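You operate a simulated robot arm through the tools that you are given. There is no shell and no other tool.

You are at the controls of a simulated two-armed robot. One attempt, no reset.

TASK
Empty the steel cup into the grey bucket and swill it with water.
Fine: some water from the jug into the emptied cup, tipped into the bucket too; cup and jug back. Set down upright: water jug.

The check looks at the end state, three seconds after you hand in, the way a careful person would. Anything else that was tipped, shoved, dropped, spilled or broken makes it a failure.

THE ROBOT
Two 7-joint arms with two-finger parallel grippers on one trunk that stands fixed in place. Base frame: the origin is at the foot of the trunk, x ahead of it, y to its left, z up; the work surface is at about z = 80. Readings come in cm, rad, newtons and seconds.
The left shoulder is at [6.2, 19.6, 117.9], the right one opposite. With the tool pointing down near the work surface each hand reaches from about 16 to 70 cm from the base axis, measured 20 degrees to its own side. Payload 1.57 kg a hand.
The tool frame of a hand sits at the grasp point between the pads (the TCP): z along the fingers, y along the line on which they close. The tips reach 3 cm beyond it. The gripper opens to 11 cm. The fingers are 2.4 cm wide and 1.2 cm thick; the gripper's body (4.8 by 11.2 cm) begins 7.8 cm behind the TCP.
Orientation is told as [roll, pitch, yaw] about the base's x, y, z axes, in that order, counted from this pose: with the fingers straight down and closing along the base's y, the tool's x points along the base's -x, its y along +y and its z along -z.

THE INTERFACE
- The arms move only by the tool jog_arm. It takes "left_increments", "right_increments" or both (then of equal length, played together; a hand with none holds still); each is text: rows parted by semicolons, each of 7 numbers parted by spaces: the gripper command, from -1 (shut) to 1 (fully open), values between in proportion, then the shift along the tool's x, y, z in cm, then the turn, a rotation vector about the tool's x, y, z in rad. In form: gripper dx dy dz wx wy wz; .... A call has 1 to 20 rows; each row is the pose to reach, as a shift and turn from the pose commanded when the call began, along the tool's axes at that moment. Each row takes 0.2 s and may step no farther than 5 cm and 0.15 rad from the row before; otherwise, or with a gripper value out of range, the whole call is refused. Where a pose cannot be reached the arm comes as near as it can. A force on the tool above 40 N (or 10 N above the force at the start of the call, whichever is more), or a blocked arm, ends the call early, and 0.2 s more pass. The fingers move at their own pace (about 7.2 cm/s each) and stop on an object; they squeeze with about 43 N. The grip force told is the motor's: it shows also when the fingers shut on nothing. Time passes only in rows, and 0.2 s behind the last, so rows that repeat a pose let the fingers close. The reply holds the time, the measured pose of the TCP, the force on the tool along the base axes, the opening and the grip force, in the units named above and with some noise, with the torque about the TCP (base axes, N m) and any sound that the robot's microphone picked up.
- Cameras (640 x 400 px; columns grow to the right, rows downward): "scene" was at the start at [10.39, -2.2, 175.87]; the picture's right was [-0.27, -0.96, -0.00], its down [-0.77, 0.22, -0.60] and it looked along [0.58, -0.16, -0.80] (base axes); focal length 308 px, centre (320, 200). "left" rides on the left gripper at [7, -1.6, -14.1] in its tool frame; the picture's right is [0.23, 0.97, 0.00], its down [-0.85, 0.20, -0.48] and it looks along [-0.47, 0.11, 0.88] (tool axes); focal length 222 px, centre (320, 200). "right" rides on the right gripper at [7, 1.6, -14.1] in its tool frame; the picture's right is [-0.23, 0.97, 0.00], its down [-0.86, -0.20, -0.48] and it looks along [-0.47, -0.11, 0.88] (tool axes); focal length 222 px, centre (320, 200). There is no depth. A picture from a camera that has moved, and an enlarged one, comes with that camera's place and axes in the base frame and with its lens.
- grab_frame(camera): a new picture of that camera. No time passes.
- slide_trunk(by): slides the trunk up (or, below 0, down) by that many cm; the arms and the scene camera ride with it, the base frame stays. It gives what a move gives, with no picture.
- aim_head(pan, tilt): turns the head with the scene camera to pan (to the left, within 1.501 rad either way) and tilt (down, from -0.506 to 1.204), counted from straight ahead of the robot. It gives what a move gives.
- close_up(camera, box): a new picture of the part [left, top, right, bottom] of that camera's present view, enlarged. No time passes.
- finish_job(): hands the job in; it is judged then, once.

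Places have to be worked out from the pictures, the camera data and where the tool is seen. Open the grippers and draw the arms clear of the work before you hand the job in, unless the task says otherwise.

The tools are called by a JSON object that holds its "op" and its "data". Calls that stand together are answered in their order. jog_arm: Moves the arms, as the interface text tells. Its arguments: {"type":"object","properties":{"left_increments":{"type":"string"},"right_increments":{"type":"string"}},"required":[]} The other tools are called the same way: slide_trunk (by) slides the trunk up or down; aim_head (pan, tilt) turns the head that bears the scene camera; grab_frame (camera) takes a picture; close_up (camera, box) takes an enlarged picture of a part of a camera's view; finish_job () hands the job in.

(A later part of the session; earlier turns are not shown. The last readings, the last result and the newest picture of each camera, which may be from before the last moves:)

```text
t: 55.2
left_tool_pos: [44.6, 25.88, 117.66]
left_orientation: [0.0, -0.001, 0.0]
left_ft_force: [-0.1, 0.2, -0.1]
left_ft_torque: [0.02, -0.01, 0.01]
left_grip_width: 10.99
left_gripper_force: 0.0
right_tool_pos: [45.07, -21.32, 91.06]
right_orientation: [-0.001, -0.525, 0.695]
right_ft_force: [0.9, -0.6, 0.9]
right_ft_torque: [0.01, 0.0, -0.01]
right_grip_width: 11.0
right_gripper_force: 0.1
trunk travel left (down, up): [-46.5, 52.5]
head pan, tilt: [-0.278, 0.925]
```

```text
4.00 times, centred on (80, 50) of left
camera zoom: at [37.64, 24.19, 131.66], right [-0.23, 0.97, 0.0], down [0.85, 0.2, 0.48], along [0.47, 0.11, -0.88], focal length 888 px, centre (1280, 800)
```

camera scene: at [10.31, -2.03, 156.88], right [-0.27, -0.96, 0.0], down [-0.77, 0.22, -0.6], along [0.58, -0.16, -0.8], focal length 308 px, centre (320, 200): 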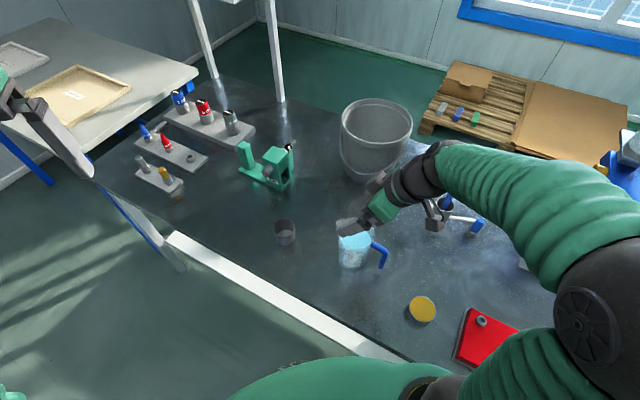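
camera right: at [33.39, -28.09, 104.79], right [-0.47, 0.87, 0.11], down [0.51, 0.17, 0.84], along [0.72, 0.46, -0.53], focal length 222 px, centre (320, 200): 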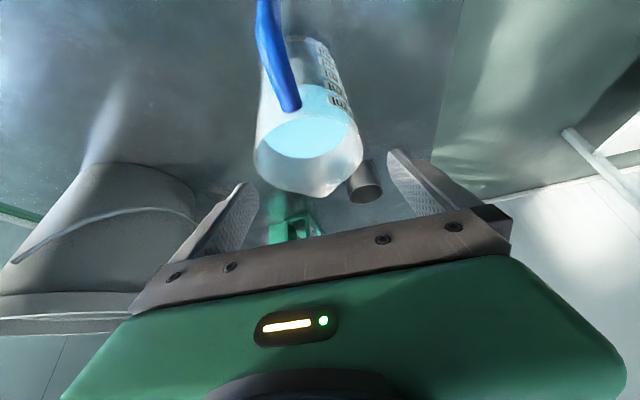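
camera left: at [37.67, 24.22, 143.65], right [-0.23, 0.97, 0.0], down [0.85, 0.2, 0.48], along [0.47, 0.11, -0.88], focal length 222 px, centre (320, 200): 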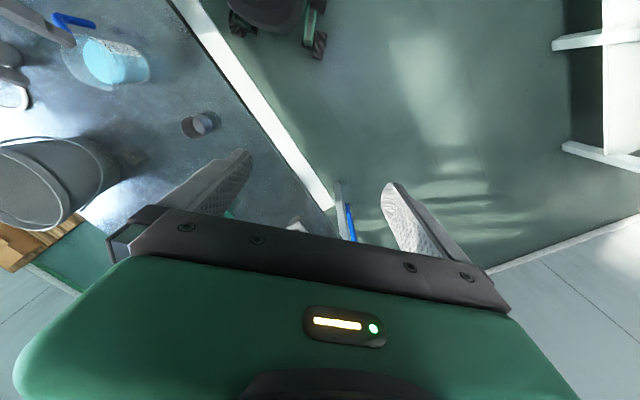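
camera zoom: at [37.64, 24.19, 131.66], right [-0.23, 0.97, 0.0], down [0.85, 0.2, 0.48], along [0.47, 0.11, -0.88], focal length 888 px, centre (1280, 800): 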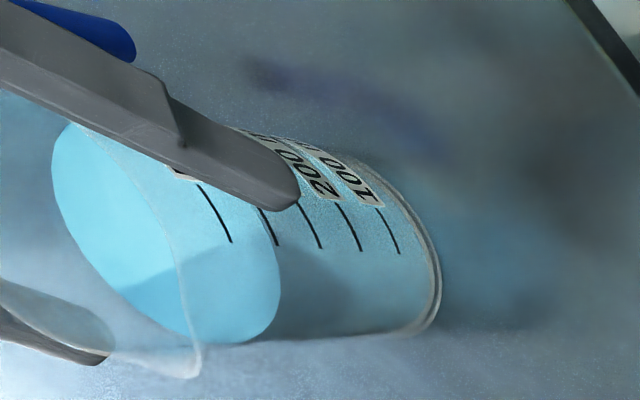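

The fingers straddle the jug evenly and the palm is clear of the handle. I'll go down 2.6 cm more.

{"op": "slide_trunk", "data": {"by": -2.6}}

{"op": "close_up", "data": {"camera": "right", "box": [200, 20, 440, 240]}}

{"op": "close_up", "data": {"camera": "scene", "box": [320, 150, 440, 260]}}

```text
t: 55.9
left_tool_pos: [44.51, 25.76, 114.89]
left_orientation: [0.0, 0.0, 0.001]
left_ft_force: [-0.3, -1.2, -0.7]
left_ft_torque: [0.0, 0.03, 0.03]
left_grip_width: 10.98
left_gripper_force: 0.0
right_tool_pos: [45.21, -21.41, 88.4]
right_orientation: [-0.001, -0.524, 0.696]
right_ft_force: [0.1, 0.4, -0.3]
right_ft_torque: [-0.01, 0.02, 0.02]
right_grip_width: 11.01
right_gripper_force: 0.1
trunk travel left (down, up): [-43.9, 55.1]
head pan, tilt: [-0.278, 0.925]
```

```text
1.82 times, centred on (320, 130) of right
camera zoom: at [34.04, -28.54, 97.2], right [-0.47, 0.87, 0.11], down [0.51, 0.17, 0.84], along [0.72, 0.46, -0.53], focal length 404 px, centre (320, 327)
```

zoom: 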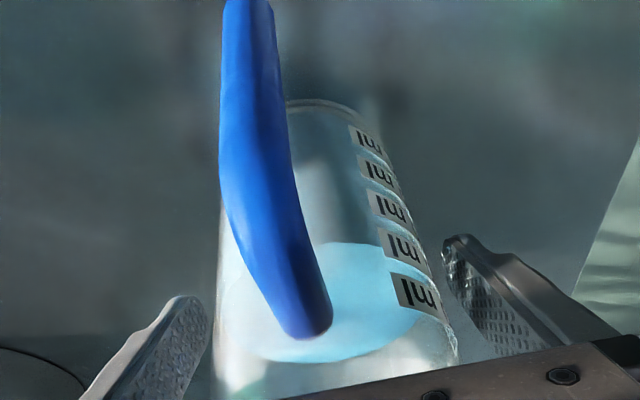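

```text
3.64 times, centred on (380, 205) of scene
camera zoom: at [10.29, -2.06, 142.27], right [-0.27, -0.96, 0.0], down [-0.77, 0.22, -0.6], along [0.58, -0.16, -0.8], focal length 1122 px, centre (102, 182)
```

zoom: 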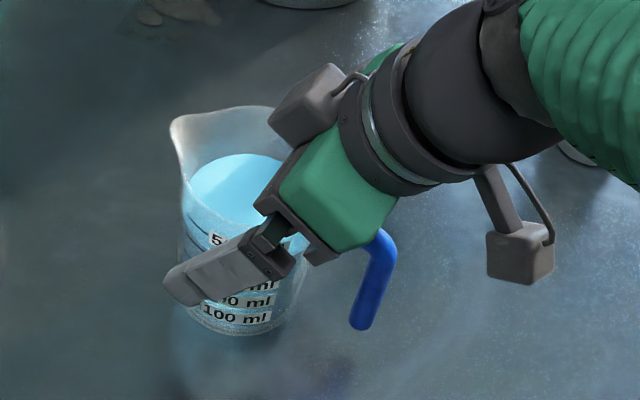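

The palm clears the handle and rim, and the pads lie across the jug's widest line. Closing on the jug now.

{"op": "jog_arm", "data": {"right_increments": "0.8 0 0 0 0 0 0; 0.6 0 0 0 0 0 0; 0.3 0 0 0 0 0 0; 0 0 0 0 0 0 0; -0.5 0 0 0 0 0 0; -1 0 0 0 0 0 0; -1 0 0 0 0 0 0; -1 0 0 0 0 0 0"}}

{"op": "close_up", "data": {"camera": "right", "box": [200, 20, 440, 240]}}

{"op": "close_up", "data": {"camera": "scene", "box": [320, 150, 440, 260]}}

```text
t: 57.7
left_tool_pos: [44.58, 25.77, 114.85]
left_orientation: [0.0, 0.001, -0.001]
left_ft_force: [0.8, 0.5, -0.5]
left_ft_torque: [0.01, -0.02, -0.01]
left_grip_width: 11.03
left_gripper_force: 0.1
right_tool_pos: [45.17, -21.36, 88.39]
right_orientation: [0.001, -0.523, 0.696]
right_ft_force: [0.0, 0.8, 0.0]
right_ft_torque: [-0.05, 0.04, -0.01]
right_grip_width: 8.58
right_gripper_force: 43.4
trunk travel left (down, up): [-43.9, 55.1]
head pan, tilt: [-0.278, 0.925]
```

```text
1.82 times, centred on (320, 130) of right
camera zoom: at [34.06, -28.52, 97.2], right [-0.47, 0.87, 0.11], down [0.51, 0.17, 0.84], along [0.72, 0.46, -0.53], focal length 404 px, centre (320, 327)
```

zoom: 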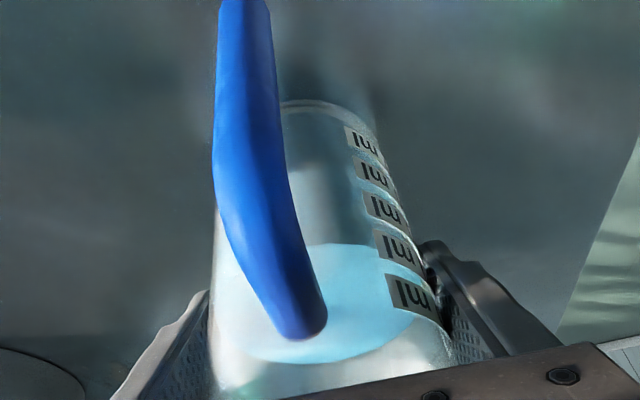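

```text
3.64 times, centred on (380, 205) of scene
camera zoom: at [10.3, -2.03, 142.28], right [-0.27, -0.96, 0.0], down [-0.77, 0.22, -0.6], along [0.58, -0.16, -0.8], focal length 1122 px, centre (102, 182)
```

zoom: 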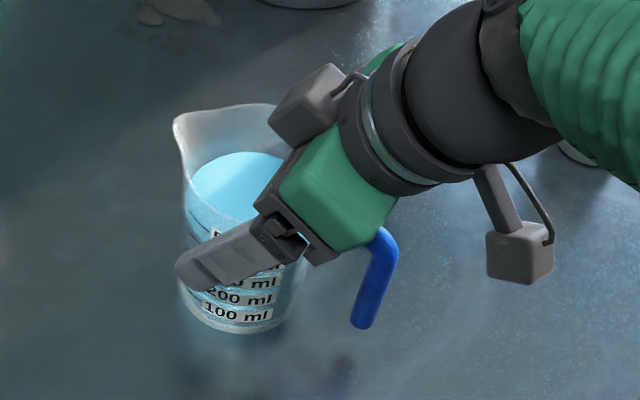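

The grip on the jug is firm: 8.6 cm width at 43 N. I'll lift it 8 cm with the trunk and watch for slip.

{"op": "slide_trunk", "data": {"by": 8}}

{"op": "close_up", "data": {"camera": "right", "box": [200, 20, 440, 240]}}

{"op": "grab_frame", "data": {"camera": "scene"}}

{"op": "grab_frame", "data": {"camera": "left"}}

```text
t: 58.9
left_tool_pos: [44.61, 25.74, 122.92]
left_orientation: [0.0, 0.001, -0.001]
left_ft_force: [-0.7, 0.8, -0.2]
left_ft_torque: [0.01, -0.01, -0.02]
left_grip_width: 10.99
left_gripper_force: 0.0
right_tool_pos: [45.23, -21.31, 96.35]
right_orientation: [0.0, -0.522, 0.697]
right_ft_force: [-0.5, 0.1, -4.3]
right_ft_torque: [0.03, -0.04, 0.0]
right_grip_width: 8.56
right_gripper_force: 42.9
trunk travel left (down, up): [-51.9, 47.1]
head pan, tilt: [-0.278, 0.925]
```

```text
1.82 times, centred on (320, 130) of right
camera zoom: at [34.11, -28.57, 105.15], right [-0.47, 0.87, 0.11], down [0.51, 0.17, 0.84], along [0.72, 0.46, -0.53], focal length 404 px, centre (320, 327)
```

zoom: 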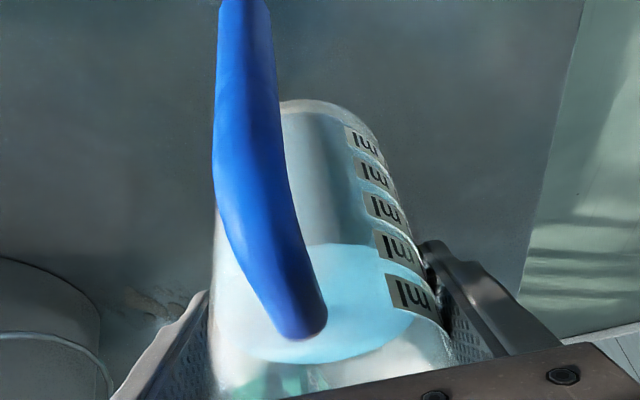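

```text
taken
camera scene: at [10.42, -2.11, 150.26], right [-0.27, -0.96, 0.0], down [-0.77, 0.22, -0.6], along [0.58, -0.16, -0.8], focal length 308 px, centre (320, 200)
```

scene: 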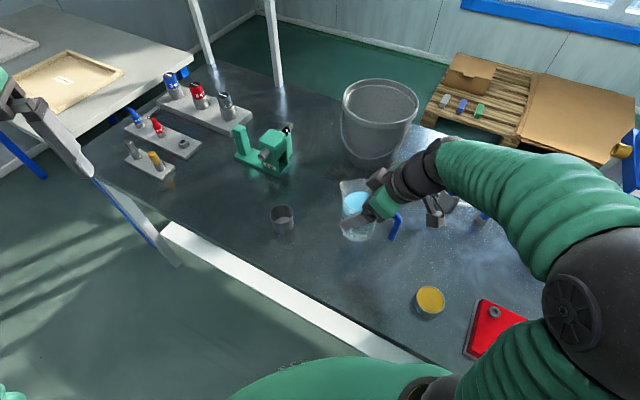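

```text
taken
camera left: at [37.75, 24.15, 137.03], right [-0.23, 0.97, 0.0], down [0.85, 0.2, 0.48], along [0.47, 0.11, -0.88], focal length 222 px, centre (320, 200)
```

left: 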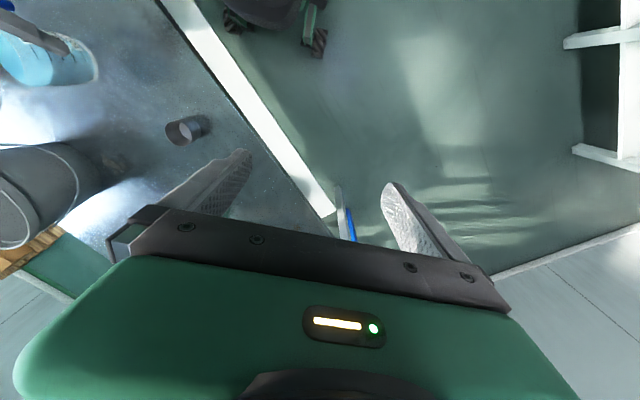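

The jug lifts cleanly with no slip and stays level. Re-triangulated: cup centre (55.95, -4.85), rim z 85.2; the spout tip sits 5.95 cm ahead of and 3.9 cm above the TCP. I'll carry the jug level toward the cup.

{"op": "jog_arm", "data": {"right_increments": "-1 -1.2 0.72 0.69 0 0 0; -1 -2.4 1.43 1.39 0 0 0; -1 -3.6 2.15 2.08 0 0 0; -1 -4.8 2.86 2.78 0 0 0; -1 -6 3.58 3.47 0 0 0; -1 -7.2 4.29 4.16 0 0 0; -1 -8.4 5 4.86 0 0 0; -1 -9.63 5.72 5.55 0 0 0; -1 -9.63 5.72 5.55 0 0 0; -1 -9.63 5.72 5.55 0 0 0"}}

{"op": "grab_frame", "data": {"camera": "scene"}}

{"op": "grab_frame", "data": {"camera": "left"}}

{"op": "grab_frame", "data": {"camera": "right"}}

```text
t: 61.0
left_tool_pos: [44.56, 25.75, 122.87]
left_orientation: [0.001, 0.0, 0.0]
left_ft_force: [-0.7, 0.1, -1.1]
left_ft_torque: [-0.03, 0.02, 0.02]
left_grip_width: 10.98
left_gripper_force: 0.1
right_tool_pos: [50.0, -9.79, 96.41]
right_orientation: [0.0, -0.522, 0.697]
right_ft_force: [-0.5, 0.8, -5.9]
right_ft_torque: [0.01, -0.06, 0.0]
right_grip_width: 8.58
right_gripper_force: 42.8
trunk travel left (down, up): [-51.9, 47.1]
head pan, tilt: [-0.278, 0.925]
```

```text
taken
camera scene: at [10.44, -2.04, 150.26], right [-0.27, -0.96, 0.0], down [-0.77, 0.22, -0.6], along [0.58, -0.16, -0.8], focal length 308 px, centre (320, 200)
```

scene: 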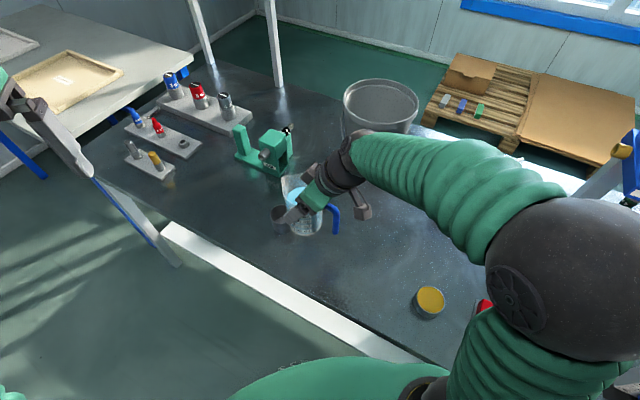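

```text
taken
camera left: at [37.73, 24.22, 137.03], right [-0.23, 0.97, 0.0], down [0.85, 0.2, 0.48], along [0.47, 0.11, -0.88], focal length 222 px, centre (320, 200)
```

left: 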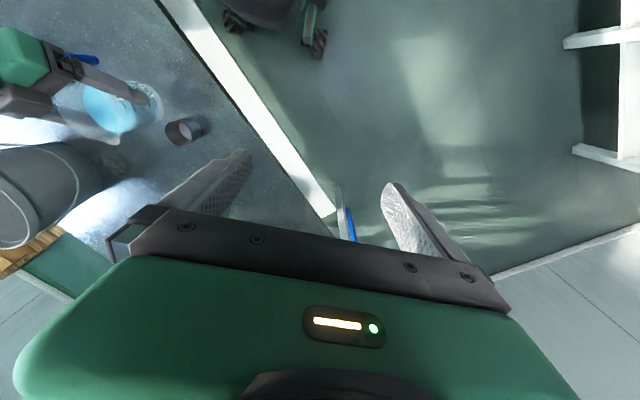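

```text
taken
camera right: at [38.95, -17.04, 105.19], right [-0.47, 0.87, 0.11], down [0.51, 0.17, 0.84], along [0.72, 0.46, -0.53], focal length 222 px, centre (320, 200)
```

right: 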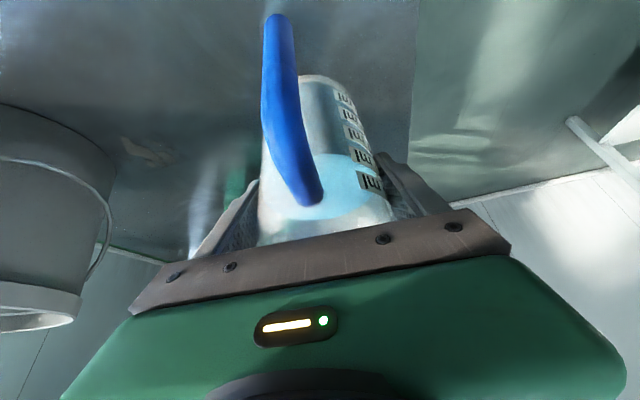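

The jug is level near the cup with the spout heading over it. I'll lower the trunk 5.5 cm so the spout is just above the rim height, then check alignment before tilting.

{"op": "slide_trunk", "data": {"by": -5.5}}

{"op": "close_up", "data": {"camera": "scene", "box": [240, 120, 380, 240]}}

{"op": "close_up", "data": {"camera": "left", "box": [60, 40, 236, 150]}}

```text
t: 62.0
left_tool_pos: [44.6, 25.78, 117.46]
left_orientation: [0.0, 0.001, 0.0]
left_ft_force: [-0.9, -0.1, 1.1]
left_ft_torque: [-0.01, 0.01, 0.01]
left_grip_width: 11.02
left_gripper_force: 0.0
right_tool_pos: [50.08, -9.91, 90.91]
right_orientation: [0.001, -0.524, 0.696]
right_ft_force: [-0.3, -0.6, -4.7]
right_ft_torque: [0.02, -0.05, 0.02]
right_grip_width: 8.58
right_gripper_force: 42.7
trunk travel left (down, up): [-46.4, 52.6]
head pan, tilt: [-0.278, 0.925]
```

```text
3.33 times, centred on (310, 180) of scene
camera zoom: at [10.4, -2.04, 144.77], right [-0.27, -0.96, 0.0], down [-0.77, 0.22, -0.6], along [0.58, -0.16, -0.8], focal length 1028 px, centre (353, 267)
```

zoom: 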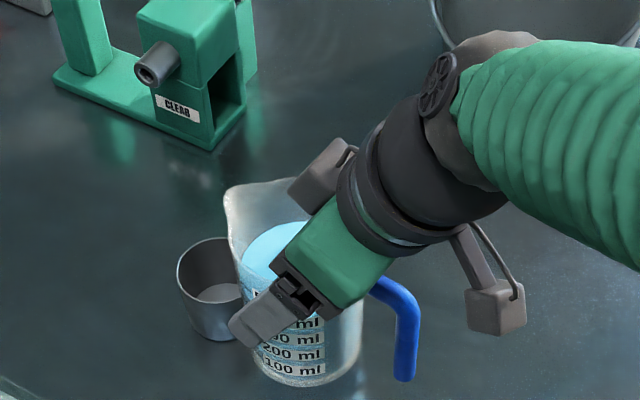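

```text
3.64 times, centred on (148, 95) of left
camera zoom: at [37.68, 24.22, 131.55], right [-0.23, 0.97, 0.0], down [0.85, 0.2, 0.48], along [0.47, 0.11, -0.88], focal length 808 px, centre (946, 582)
```

zoom: 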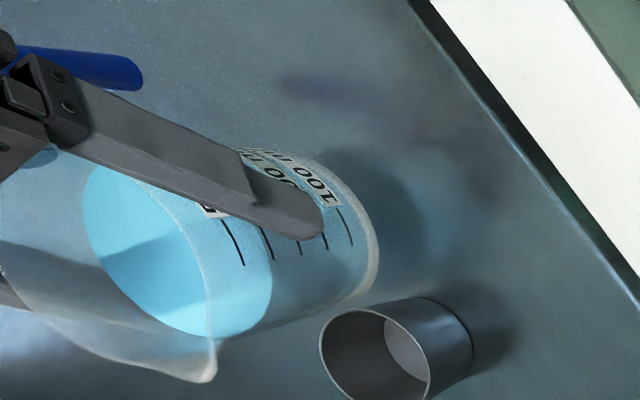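

Spout and cup positions agree in both views: tilting in place should bring the spout tip about 0.7 cm short of the cup's centre and 4–5 cm above the rim. I'll tilt slowly to 25°, below the pouring angle, and look.

{"op": "jog_arm", "data": {"right_increments": "-1 0 0 0 0 0.07 0; -1 0 0 0 0 0.14 0; -1 0 0 0 0 0.21 0; -1 0 0 0 0 0.28 0; -1 0 0 0 0 0.35 0; -1 0 0 0 0 0.42 0; -1 0 0 0 0 0.42 0"}}

{"op": "close_up", "data": {"camera": "scene", "box": [240, 120, 380, 240]}}

{"op": "close_up", "data": {"camera": "left", "box": [60, 40, 236, 150]}}

{"op": "grab_frame", "data": {"camera": "right"}}

```text
t: 63.6
left_tool_pos: [44.59, 25.84, 117.32]
left_orientation: [0.0, 0.0, 0.0]
left_ft_force: [-0.3, -0.2, 0.0]
left_ft_torque: [-0.03, -0.03, 0.02]
left_grip_width: 10.99
left_gripper_force: 0.1
right_tool_pos: [49.99, -9.86, 90.95]
right_orientation: [-0.001, -0.103, 0.697]
right_ft_force: [-0.3, 0.8, -5.0]
right_ft_torque: [0.05, -0.07, -0.01]
right_grip_width: 8.57
right_gripper_force: 43.1
trunk travel left (down, up): [-46.4, 52.6]
head pan, tilt: [-0.278, 0.925]
```

```text
3.33 times, centred on (310, 180) of scene
camera zoom: at [10.42, -2.01, 144.77], right [-0.27, -0.96, 0.0], down [-0.77, 0.22, -0.6], along [0.58, -0.16, -0.8], focal length 1028 px, centre (353, 267)
```

zoom: 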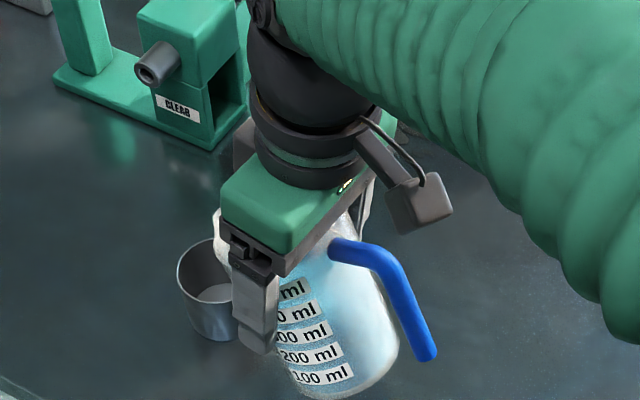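

```text
3.64 times, centred on (148, 95) of left
camera zoom: at [37.68, 24.24, 131.54], right [-0.23, 0.97, 0.0], down [0.85, 0.2, 0.48], along [0.47, 0.11, -0.88], focal length 808 px, centre (946, 582)
```

zoom: 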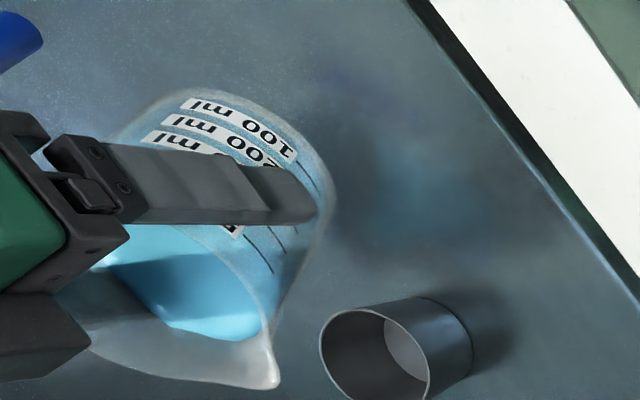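

```text
taken
camera right: at [42.53, -13.98, 104.32], right [-0.45, 0.89, 0.02], down [0.74, 0.36, 0.56], along [0.49, 0.27, -0.83], focal length 222 px, centre (320, 200)
```

right: 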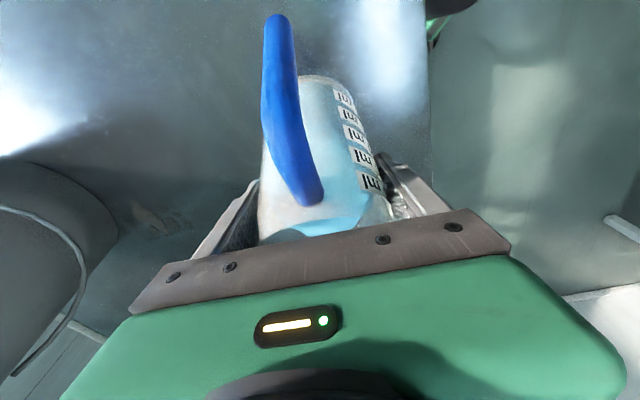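

The water is nearing the lip and the spout tip is at about (55.4, -5.3), right over the cup as planned. I'll tilt on in small steps.

{"op": "jog_arm", "data": {"right_increments": "-1 0 0 0 0 0.03 0; -1 0 0 0 0 0.06 0; -1 0 0 0 0 0.09 0; -1 0 0 0 0 0.12 0"}}

{"op": "close_up", "data": {"camera": "left", "box": [84, 70, 244, 170]}}

{"op": "close_up", "data": {"camera": "scene", "box": [250, 150, 370, 250]}}

```text
t: 64.6
left_tool_pos: [44.64, 25.78, 117.42]
left_orientation: [0.0, -0.002, -0.003]
left_ft_force: [-0.1, -0.4, -0.1]
left_ft_torque: [0.03, 0.02, -0.01]
left_grip_width: 10.99
left_gripper_force: 0.1
right_tool_pos: [50.05, -9.88, 90.85]
right_orientation: [0.0, 0.017, 0.698]
right_ft_force: [0.4, 0.3, -4.6]
right_ft_torque: [0.08, -0.05, -0.02]
right_grip_width: 8.57
right_gripper_force: 42.9
trunk travel left (down, up): [-46.4, 52.6]
head pan, tilt: [-0.278, 0.925]
```

```text
4.00 times, centred on (164, 120) of left
camera zoom: at [37.75, 24.26, 131.51], right [-0.23, 0.97, 0.0], down [0.85, 0.2, 0.48], along [0.47, 0.11, -0.88], focal length 888 px, centre (944, 520)
```

zoom: 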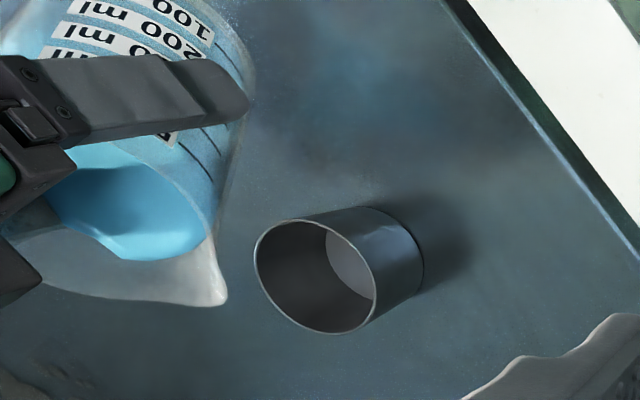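

```text
4.00 times, centred on (310, 200) of scene
camera zoom: at [10.5, -1.99, 144.76], right [-0.27, -0.96, 0.0], down [-0.77, 0.22, -0.6], along [0.58, -0.17, -0.8], focal length 1234 px, centre (360, 200)
```

zoom: 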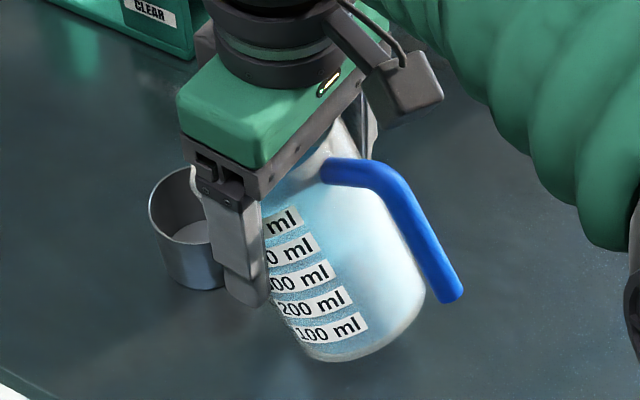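

Tilt is 31° and the water is still a little short of the lip, with the spout tip only about 0.5 cm from being straight over the cup's centre. Continuing slowly.

{"op": "jog_arm", "data": {"right_increments": "-1 0 0 0 0 0.03 0; -1 0 0 0 0 0.06 0; -1 0 0 0 0 0.09 0"}}

{"op": "close_up", "data": {"camera": "left", "box": [84, 70, 244, 170]}}

```text
t: 65.4
left_tool_pos: [44.6, 25.95, 117.37]
left_orientation: [-0.002, 0.0, 0.0]
left_ft_force: [-0.2, 0.5, -0.5]
left_ft_torque: [-0.05, 0.0, 0.01]
left_grip_width: 10.99
left_gripper_force: 0.2
right_tool_pos: [50.03, -9.86, 90.8]
right_orientation: [0.001, 0.109, 0.697]
right_ft_force: [0.1, -0.1, -5.0]
right_ft_torque: [0.11, -0.08, 0.01]
right_grip_width: 8.59
right_gripper_force: 43.1
trunk travel left (down, up): [-46.4, 52.6]
head pan, tilt: [-0.278, 0.925]
```

```text
4.00 times, centred on (164, 120) of left
camera zoom: at [37.75, 24.26, 131.52], right [-0.23, 0.97, 0.0], down [0.85, 0.2, 0.48], along [0.47, 0.11, -0.88], focal length 888 px, centre (944, 520)
```

zoom: 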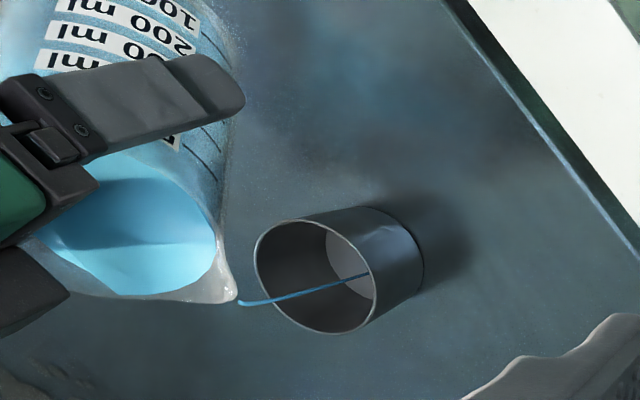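

A thin stream has started and lands inside the cup on its floor. I'll hold this angle briefly and watch the level.

{"op": "jog_arm", "data": {"right_increments": "-1 0 0 0 0 0 0; -1 0 0 0 0 0 0; -1 0 0 0 0 0 0"}}

{"op": "close_up", "data": {"camera": "left", "box": [124, 100, 204, 150]}}

```text
t: 66.2
left_tool_pos: [44.63, 25.77, 117.37]
left_orientation: [0.0, 0.0, 0.0]
left_ft_force: [0.3, -0.3, 0.0]
left_ft_torque: [-0.03, 0.02, -0.01]
left_grip_width: 10.99
left_gripper_force: 0.2
right_tool_pos: [49.95, -9.81, 90.91]
right_orientation: [0.001, 0.109, 0.697]
right_ft_force: [0.2, -0.6, -4.1]
right_ft_torque: [0.08, -0.08, 0.01]
right_grip_width: 8.59
right_gripper_force: 43.0
trunk travel left (down, up): [-46.4, 52.6]
head pan, tilt: [-0.278, 0.925]
```

```text
8.00 times, centred on (164, 125) of left
camera zoom: at [37.73, 24.26, 131.53], right [-0.23, 0.97, 0.0], down [0.85, 0.2, 0.48], along [0.47, 0.11, -0.88], focal length 1777 px, centre (1568, 800)
```

zoom: 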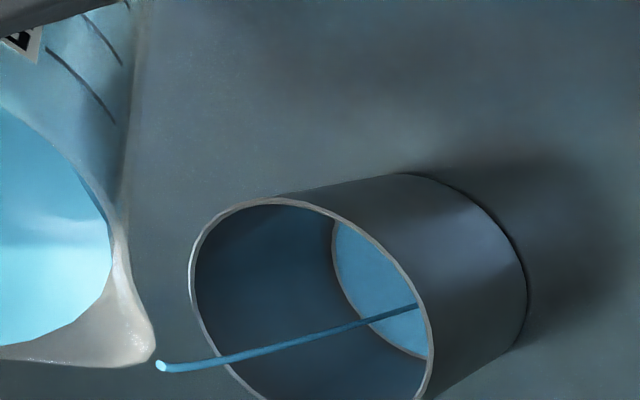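

Water is collecting on the cup's floor with no spill outside. I'll hold another 1.2 s.

{"op": "jog_arm", "data": {"right_increments": "-1 0 0 0 0 0 0; -1 0 0 0 0 0 0; -1 0 0 0 0 0 0; -1 0 0 0 0 0 0; -1 0 0 0 0 0 0"}}

{"op": "close_up", "data": {"camera": "left", "box": [124, 100, 204, 150]}}

```text
t: 67.4
left_tool_pos: [44.61, 25.85, 117.34]
left_orientation: [-0.001, -0.001, 0.001]
left_ft_force: [1.0, 1.0, -0.2]
left_ft_torque: [0.02, 0.0, 0.0]
left_grip_width: 10.98
left_gripper_force: 0.1
right_tool_pos: [49.98, -9.93, 90.82]
right_orientation: [-0.002, 0.11, 0.696]
right_ft_force: [-1.6, -0.2, -4.3]
right_ft_torque: [0.1, -0.05, -0.03]
right_grip_width: 8.57
right_gripper_force: 42.9
trunk travel left (down, up): [-46.4, 52.6]
head pan, tilt: [-0.278, 0.925]
```

```text
8.00 times, centred on (164, 125) of left
camera zoom: at [37.73, 24.26, 131.53], right [-0.23, 0.97, 0.0], down [0.85, 0.2, 0.48], along [0.47, 0.11, -0.88], focal length 1777 px, centre (1568, 800)
```

zoom: 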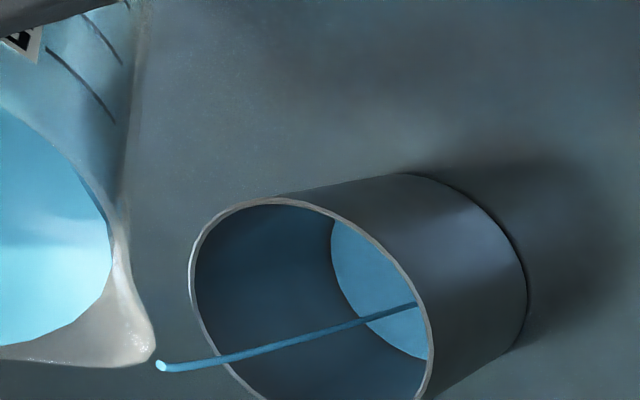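

The stream is very thin, so the level is rising slowly. I'll tilt about 2.5° more to pour a little faster and check.

{"op": "jog_arm", "data": {"right_increments": "-1 0 0 0 0 0.02 0; -1 0 0 0 0 0.045 0; -1 0 0 0 0 0.045 0; -1 0 0 0 0 0.045 0"}}

{"op": "close_up", "data": {"camera": "left", "box": [124, 100, 204, 150]}}

```text
t: 68.4
left_tool_pos: [44.64, 25.83, 117.34]
left_orientation: [-0.001, 0.0, -0.001]
left_ft_force: [0.5, 0.2, -0.5]
left_ft_torque: [-0.03, 0.02, -0.02]
left_grip_width: 11.01
left_gripper_force: 0.1
right_tool_pos: [50.03, -9.8, 90.83]
right_orientation: [0.0, 0.153, 0.697]
right_ft_force: [0.3, -0.5, -3.6]
right_ft_torque: [0.06, -0.11, -0.04]
right_grip_width: 8.57
right_gripper_force: 43.1
trunk travel left (down, up): [-46.4, 52.6]
head pan, tilt: [-0.278, 0.925]
```

```text
8.00 times, centred on (164, 125) of left
camera zoom: at [37.73, 24.26, 131.52], right [-0.23, 0.97, 0.0], down [0.85, 0.2, 0.48], along [0.47, 0.11, -0.88], focal length 1777 px, centre (1568, 800)
```

zoom: 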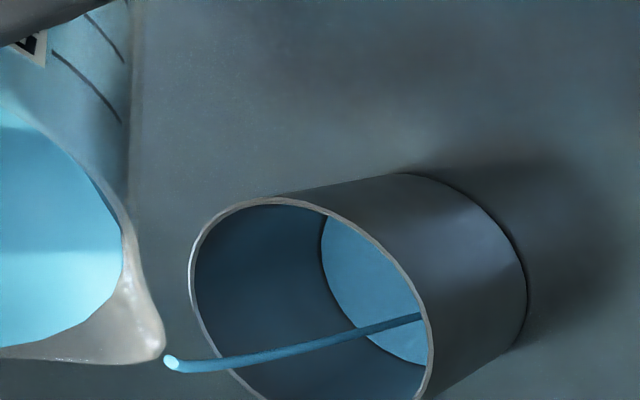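

The flow is now about 9 ml/s and well inside the cup. I'll hold for another two seconds.

{"op": "jog_arm", "data": {"right_increments": "-1 0 0 0 0 0 0; -1 0 0 0 0 0 0; -1 0 0 0 0 0 0; -1 0 0 0 0 0 0; -1 0 0 0 0 0 0; -1 0 0 0 0 0 0; -1 0 0 0 0 0 0; -1 0 0 0 0 0 0; -1 0 0 0 0 0 0"}}

{"op": "close_up", "data": {"camera": "left", "box": [124, 100, 204, 150]}}

```text
t: 70.4
left_tool_pos: [44.56, 25.71, 117.29]
left_orientation: [0.0, 0.001, 0.001]
left_ft_force: [-0.1, 0.0, 0.2]
left_ft_torque: [-0.03, -0.01, 0.0]
left_grip_width: 10.98
left_gripper_force: 0.1
right_tool_pos: [50.08, -9.81, 90.99]
right_orientation: [0.001, 0.154, 0.697]
right_ft_force: [0.7, 0.2, -4.0]
right_ft_torque: [0.05, -0.05, 0.01]
right_grip_width: 8.56
right_gripper_force: 42.8
trunk travel left (down, up): [-46.4, 52.6]
head pan, tilt: [-0.278, 0.925]
```

```text
8.00 times, centred on (164, 125) of left
camera zoom: at [37.73, 24.26, 131.52], right [-0.23, 0.97, 0.0], down [0.85, 0.2, 0.48], along [0.47, 0.11, -0.88], focal length 1777 px, centre (1568, 800)
```

zoom: 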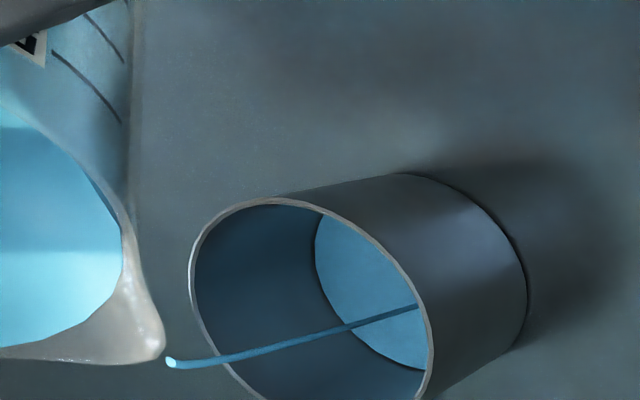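

The level is about 0.6 cm and the flow tapers as the jug drains to the lip. I'll tilt another 4° for a fuller rinse.

{"op": "jog_arm", "data": {"right_increments": "-1 0 0 0 0 0.025 0; -1 0 0 0 0 0.05 0; -1 0 0 0 0 0.07 0; -1 0 0 0 0 0.07 0; -1 0 0 0 0 0.07 0; -1 0 0 0 0 0.07 0"}}

{"op": "close_up", "data": {"camera": "left", "box": [124, 100, 204, 150]}}

```text
t: 71.8
left_tool_pos: [44.56, 25.76, 117.34]
left_orientation: [0.002, 0.0, 0.0]
left_ft_force: [-0.4, 0.3, 0.4]
left_ft_torque: [0.01, -0.02, -0.05]
left_grip_width: 10.99
left_gripper_force: 0.0
right_tool_pos: [50.12, -9.73, 90.95]
right_orientation: [0.0, 0.224, 0.699]
right_ft_force: [0.8, 0.1, -5.2]
right_ft_torque: [0.08, -0.09, -0.01]
right_grip_width: 8.58
right_gripper_force: 43.0
trunk travel left (down, up): [-46.4, 52.6]
head pan, tilt: [-0.278, 0.925]
```

```text
8.00 times, centred on (164, 125) of left
camera zoom: at [37.73, 24.26, 131.53], right [-0.23, 0.97, 0.0], down [0.85, 0.2, 0.48], along [0.47, 0.11, -0.88], focal length 1777 px, centre (1568, 800)
```

zoom: 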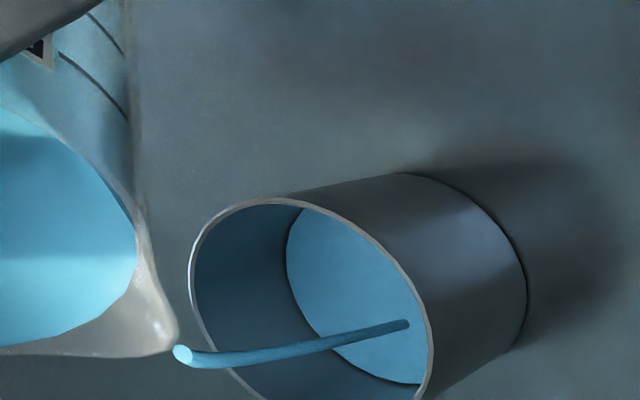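

The cup now holds roughly 40 ml, which is plenty for a rinse. I'll tilt the jug back upright in place.

{"op": "jog_arm", "data": {"right_increments": "-1 0 0 0 0 -0.1 0; -1 0 0 0 0 -0.2 0; -1 0 0 0 0 -0.3 0; -1 0 0 0 0 -0.3 0; -1 0 0 0 0 -0.3 0; -1 0 0 0 0 -0.4 0; -1 0 0 0 0 -0.5 0; -1 0 0 0 0 -0.6 0; -1 0 0 0 0 -0.7 0; -1 0 0 0 0 -0.745 0; -1 0 0 0 0 -0.745 0"}}

{"op": "close_up", "data": {"camera": "left", "box": [84, 70, 244, 170]}}

{"op": "close_up", "data": {"camera": "scene", "box": [230, 120, 390, 240]}}

{"op": "grab_frame", "data": {"camera": "right"}}

```text
t: 74.2
left_tool_pos: [44.58, 25.66, 117.38]
left_orientation: [-0.001, 0.0, 0.001]
left_ft_force: [-0.4, 0.4, 0.4]
left_ft_torque: [-0.03, 0.01, -0.01]
left_grip_width: 10.99
left_gripper_force: 0.2
right_tool_pos: [50.03, -9.9, 90.87]
right_orientation: [0.0, -0.524, 0.695]
right_ft_force: [-0.9, 0.3, -4.5]
right_ft_torque: [0.01, -0.02, -0.06]
right_grip_width: 8.59
right_gripper_force: 42.8
trunk travel left (down, up): [-46.4, 52.6]
head pan, tilt: [-0.278, 0.925]
```

```text
4.00 times, centred on (164, 120) of left
camera zoom: at [37.72, 24.22, 131.53], right [-0.23, 0.97, 0.0], down [0.85, 0.2, 0.48], along [0.47, 0.11, -0.88], focal length 888 px, centre (944, 520)
```

zoom: 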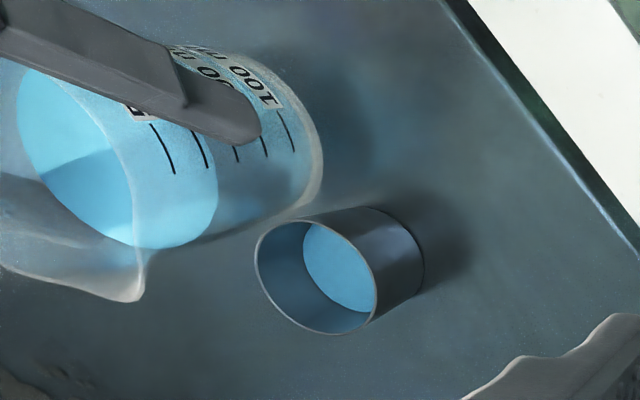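

```text
3.33 times, centred on (310, 180) of scene
camera zoom: at [10.42, -2.03, 144.76], right [-0.27, -0.96, 0.0], down [-0.77, 0.22, -0.6], along [0.58, -0.16, -0.8], focal length 1028 px, centre (353, 267)
```

zoom: 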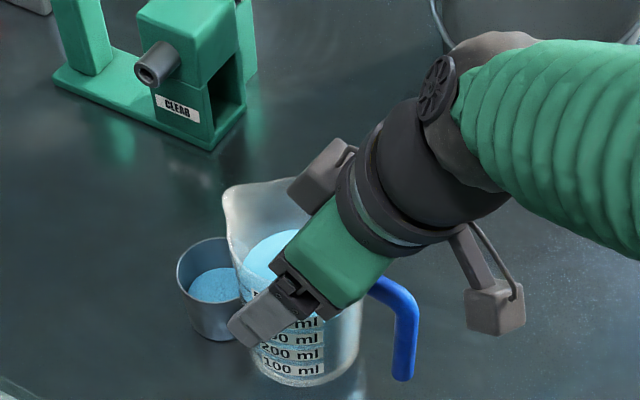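

```text
taken
camera right: at [38.96, -17.02, 99.66], right [-0.47, 0.87, 0.11], down [0.51, 0.17, 0.84], along [0.72, 0.46, -0.53], focal length 222 px, centre (320, 200)
```

right: 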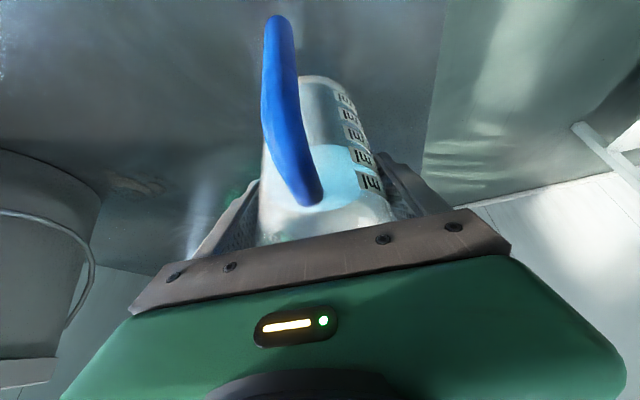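

The rinse water sits in the cup, the bench around it is dry and the jug is upright. I'll raise the jug, carry it back over its original spot and lower it.

{"op": "slide_trunk", "data": {"by": 5.5}}

{"op": "jog_arm", "data": {"right_increments": "-1 1.2 -0.72 -0.69 0 0 0; -1 2.4 -1.43 -1.39 0 0 0; -1 3.6 -2.15 -2.08 0 0 0; -1 4.8 -2.86 -2.78 0 0 0; -1 6 -3.58 -3.47 0 0 0; -1 7.2 -4.29 -4.16 0 0 0; -1 8.4 -5 -4.86 0 0 0; -1 9.63 -5.72 -5.55 0 0 0; -1 9.63 -5.72 -5.55 0 0 0; -1 9.63 -5.72 -5.55 0 0 0"}}

{"op": "slide_trunk", "data": {"by": -7.4}}

{"op": "close_up", "data": {"camera": "scene", "box": [250, 150, 450, 275]}}

{"op": "grab_frame", "data": {"camera": "right"}}

```text
t: 75.2
left_tool_pos: [44.67, 25.77, 122.8]
left_orientation: [0.001, 0.0, 0.0]
left_ft_force: [0.9, 0.5, 0.5]
left_ft_torque: [0.01, -0.02, -0.01]
left_grip_width: 10.99
left_gripper_force: 0.1
right_tool_pos: [50.03, -9.83, 96.27]
right_orientation: [0.0, -0.523, 0.697]
right_ft_force: [-0.1, -0.7, -4.3]
right_ft_torque: [0.04, -0.05, 0.0]
right_grip_width: 8.55
right_gripper_force: 43.0
trunk travel left (down, up): [-51.9, 47.1]
head pan, tilt: [-0.278, 0.925]
```

```text
t: 77.4
left_tool_pos: [44.63, 25.75, 122.82]
left_orientation: [0.001, 0.0, 0.0]
left_ft_force: [-0.3, 1.3, 0.5]
left_ft_torque: [-0.04, -0.03, -0.02]
left_grip_width: 10.99
left_gripper_force: 0.0
right_tool_pos: [45.19, -21.37, 96.41]
right_orientation: [0.0, -0.524, 0.698]
right_ft_force: [0.4, 0.0, -4.8]
right_ft_torque: [0.04, -0.03, 0.03]
right_grip_width: 8.57
right_gripper_force: 43.0
trunk travel left (down, up): [-51.9, 47.1]
head pan, tilt: [-0.278, 0.925]
```

```text
t: 78.5
left_tool_pos: [44.58, 25.7, 115.51]
left_orientation: [0.0, -0.001, 0.0]
left_ft_force: [0.4, -0.3, 1.1]
left_ft_torque: [-0.01, 0.03, 0.0]
left_grip_width: 11.0
left_gripper_force: 0.0
right_tool_pos: [45.12, -21.37, 88.88]
right_orientation: [0.0, -0.523, 0.695]
right_ft_force: [-0.3, 0.0, -3.9]
right_ft_torque: [0.02, -0.05, -0.02]
right_grip_width: 8.61
right_gripper_force: 43.0
trunk travel left (down, up): [-44.5, 54.5]
head pan, tilt: [-0.278, 0.925]
```

```text
3.20 times, centred on (350, 212) of scene
camera zoom: at [10.37, -2.1, 142.87], right [-0.27, -0.96, 0.0], down [-0.77, 0.22, -0.6], along [0.58, -0.16, -0.8], focal length 987 px, centre (224, 160)
```

zoom: 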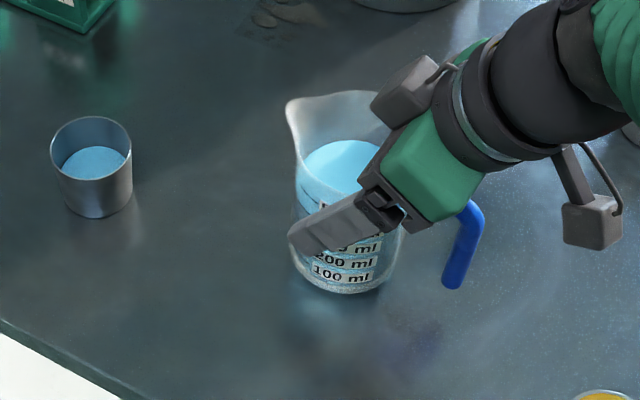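

```text
taken
camera right: at [34.08, -28.54, 97.84], right [-0.47, 0.87, 0.11], down [0.51, 0.17, 0.84], along [0.72, 0.46, -0.53], focal length 222 px, centre (320, 200)
```

right: 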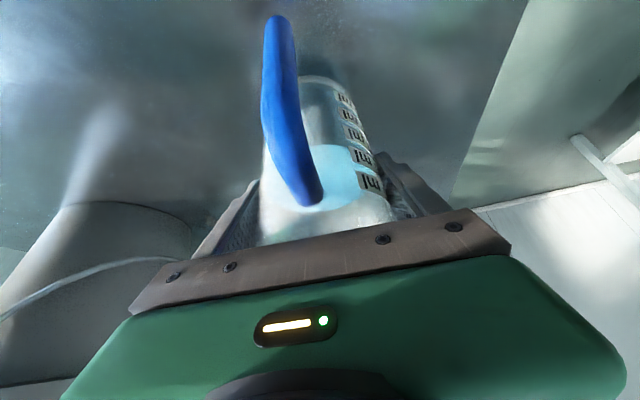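

The jug hangs about half a centimetre over its spot. I'll lower the last bit in fine steps until it takes load.

{"op": "jog_arm", "data": {"right_increments": "-1 0.1 0 0.17 0 0 0; -1 0.2 0 0.35 0 0 0; -1 0.27 0 0.47 0 0 0; -1 0.27 0 0.47 0 0 0"}}

```text
t: 79.5
left_tool_pos: [44.57, 25.78, 115.5]
left_orientation: [-0.001, -0.001, 0.001]
left_ft_force: [0.3, -0.8, 0.0]
left_ft_torque: [0.04, -0.02, 0.01]
left_grip_width: 11.02
left_gripper_force: 0.1
right_tool_pos: [45.2, -21.32, 88.33]
right_orientation: [0.0, -0.522, 0.696]
right_ft_force: [0.0, 0.0, -3.7]
right_ft_torque: [0.04, -0.02, 0.0]
right_grip_width: 8.56
right_gripper_force: 42.8
trunk travel left (down, up): [-44.5, 54.5]
head pan, tilt: [-0.278, 0.925]
```

The load is still on the hand, so I'll go 0.25 cm further.

{"op": "jog_arm", "data": {"right_increments": "-1 0.06 0 0.1 0 0 0; -1 0.12 0 0.2 0 0 0; -1 0.12 0 0.2 0 0 0"}}

{"op": "close_up", "data": {"camera": "scene", "box": [250, 150, 450, 275]}}

```text
t: 80.3
left_tool_pos: [44.47, 25.8, 115.59]
left_orientation: [0.0, -0.002, 0.0]
left_ft_force: [0.4, 0.4, -0.1]
left_ft_torque: [0.02, 0.02, -0.02]
left_grip_width: 10.99
left_gripper_force: 0.0
right_tool_pos: [45.07, -21.34, 88.44]
right_orientation: [-0.005, -0.525, 0.698]
right_ft_force: [1.5, -2.0, 14.5]
right_ft_torque: [-0.34, 0.42, 0.02]
right_grip_width: 8.58
right_gripper_force: 43.0
trunk travel left (down, up): [-44.5, 54.5]
head pan, tilt: [-0.278, 0.925]
```

```text
3.20 times, centred on (350, 212) of scene
camera zoom: at [10.16, -2.0, 142.92], right [-0.27, -0.96, 0.0], down [-0.77, 0.22, -0.6], along [0.58, -0.17, -0.8], focal length 987 px, centre (224, 160)
```

zoom: 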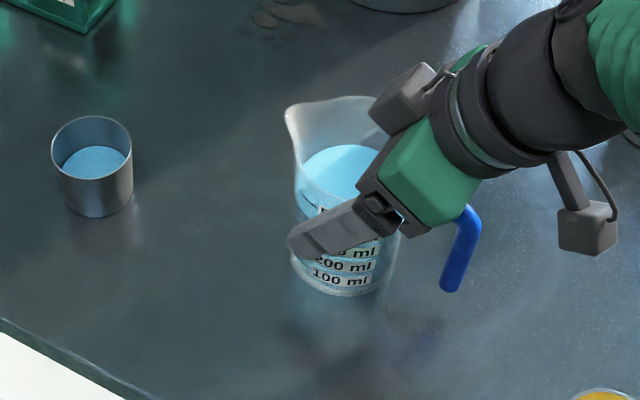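

The jug is resting on the bench with 14 N of load. I'll ease off slightly, open the fingers gradually, then check.

{"op": "jog_arm", "data": {"right_increments": "-1 -0.08 0 -0.13 0 0 0; 0.62 -0.08 0 -0.13 0 0 0; 0.7 -0.08 0 -0.13 0 0 0; 0.85 -0.08 0 -0.13 0 0 0; 1 -0.08 0 -0.13 0 0 0; 1 -0.08 0 -0.13 0 0 0; 1 -0.08 0 -0.13 0 0 0"}}

{"op": "close_up", "data": {"camera": "right", "box": [200, 20, 440, 240]}}

{"op": "close_up", "data": {"camera": "scene", "box": [250, 150, 450, 275]}}

```text
t: 81.9
left_tool_pos: [44.6, 25.75, 115.51]
left_orientation: [0.0, 0.001, 0.0]
left_ft_force: [0.3, 0.7, 0.5]
left_ft_torque: [0.0, -0.01, -0.04]
left_grip_width: 11.03
left_gripper_force: 0.0
right_tool_pos: [45.2, -21.32, 88.43]
right_orientation: [-0.001, -0.522, 0.698]
right_ft_force: [-0.6, -0.1, 0.0]
right_ft_torque: [0.0, -0.02, 0.02]
right_grip_width: 11.01
right_gripper_force: 0.0
trunk travel left (down, up): [-44.5, 54.5]
head pan, tilt: [-0.278, 0.925]
```

```text
1.82 times, centred on (320, 130) of right
camera zoom: at [34.08, -28.51, 97.2], right [-0.47, 0.87, 0.11], down [0.51, 0.17, 0.84], along [0.72, 0.46, -0.53], focal length 404 px, centre (320, 327)
```

zoom: 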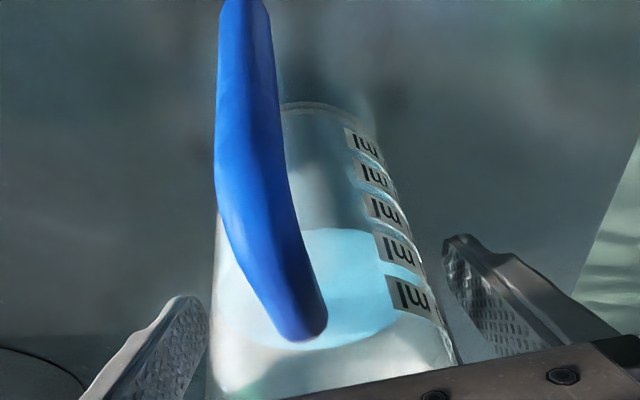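

```text
3.20 times, centred on (350, 212) of scene
camera zoom: at [10.32, -2.06, 142.87], right [-0.27, -0.96, 0.0], down [-0.77, 0.22, -0.6], along [0.58, -0.16, -0.8], focal length 987 px, centre (224, 160)
```

zoom: 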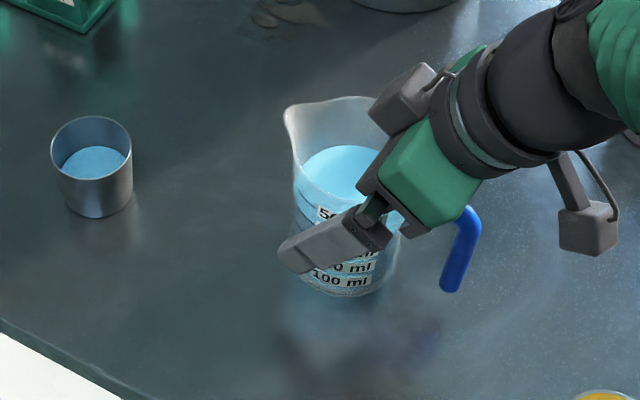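

The jug is released and standing upright. I'll withdraw straight up with the trunk.

{"op": "slide_trunk", "data": {"by": 14.6}}

{"op": "grab_frame", "data": {"camera": "scene"}}

{"op": "close_up", "data": {"camera": "scene", "box": [250, 180, 410, 290]}}

```text
t: 83.6
left_tool_pos: [44.6, 25.76, 130.2]
left_orientation: [0.001, 0.001, 0.0]
left_ft_force: [0.4, 0.1, 0.4]
left_ft_torque: [0.03, -0.01, -0.02]
left_grip_width: 10.99
left_gripper_force: 0.1
right_tool_pos: [45.14, -21.41, 103.0]
right_orientation: [0.001, -0.525, 0.696]
right_ft_force: [-0.2, -0.4, -0.5]
right_ft_torque: [0.04, 0.02, 0.01]
right_grip_width: 11.0
right_gripper_force: 0.1
trunk travel left (down, up): [-59.1, 39.9]
head pan, tilt: [-0.278, 0.925]
```

```text
taken
camera scene: at [10.36, -2.07, 157.47], right [-0.27, -0.96, 0.0], down [-0.77, 0.22, -0.6], along [0.58, -0.16, -0.8], focal length 308 px, centre (320, 200)
```

scene: 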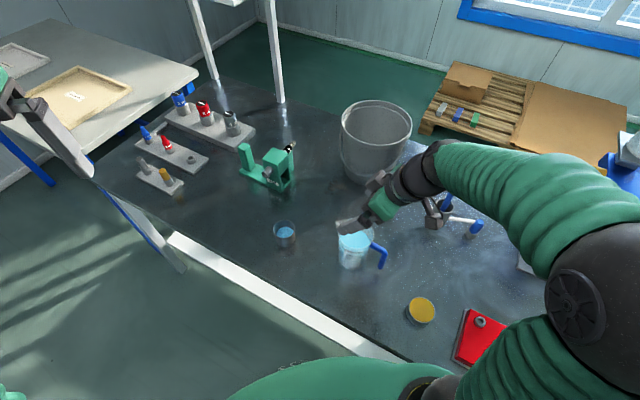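

```text
3.64 times, centred on (330, 235) of scene
camera zoom: at [10.36, -2.07, 157.47], right [-0.27, -0.96, 0.0], down [-0.77, 0.22, -0.6], along [0.58, -0.16, -0.8], focal length 1122 px, centre (284, 73)
```

zoom: 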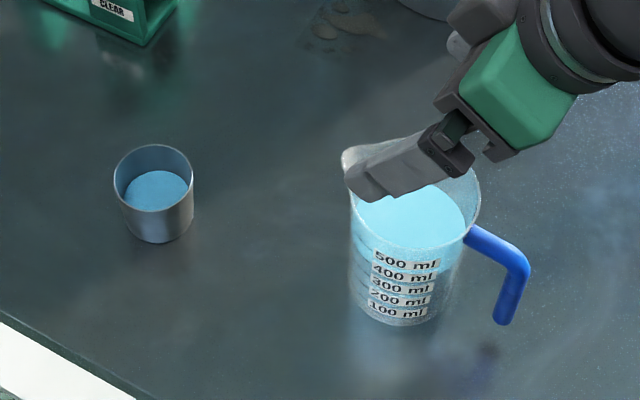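

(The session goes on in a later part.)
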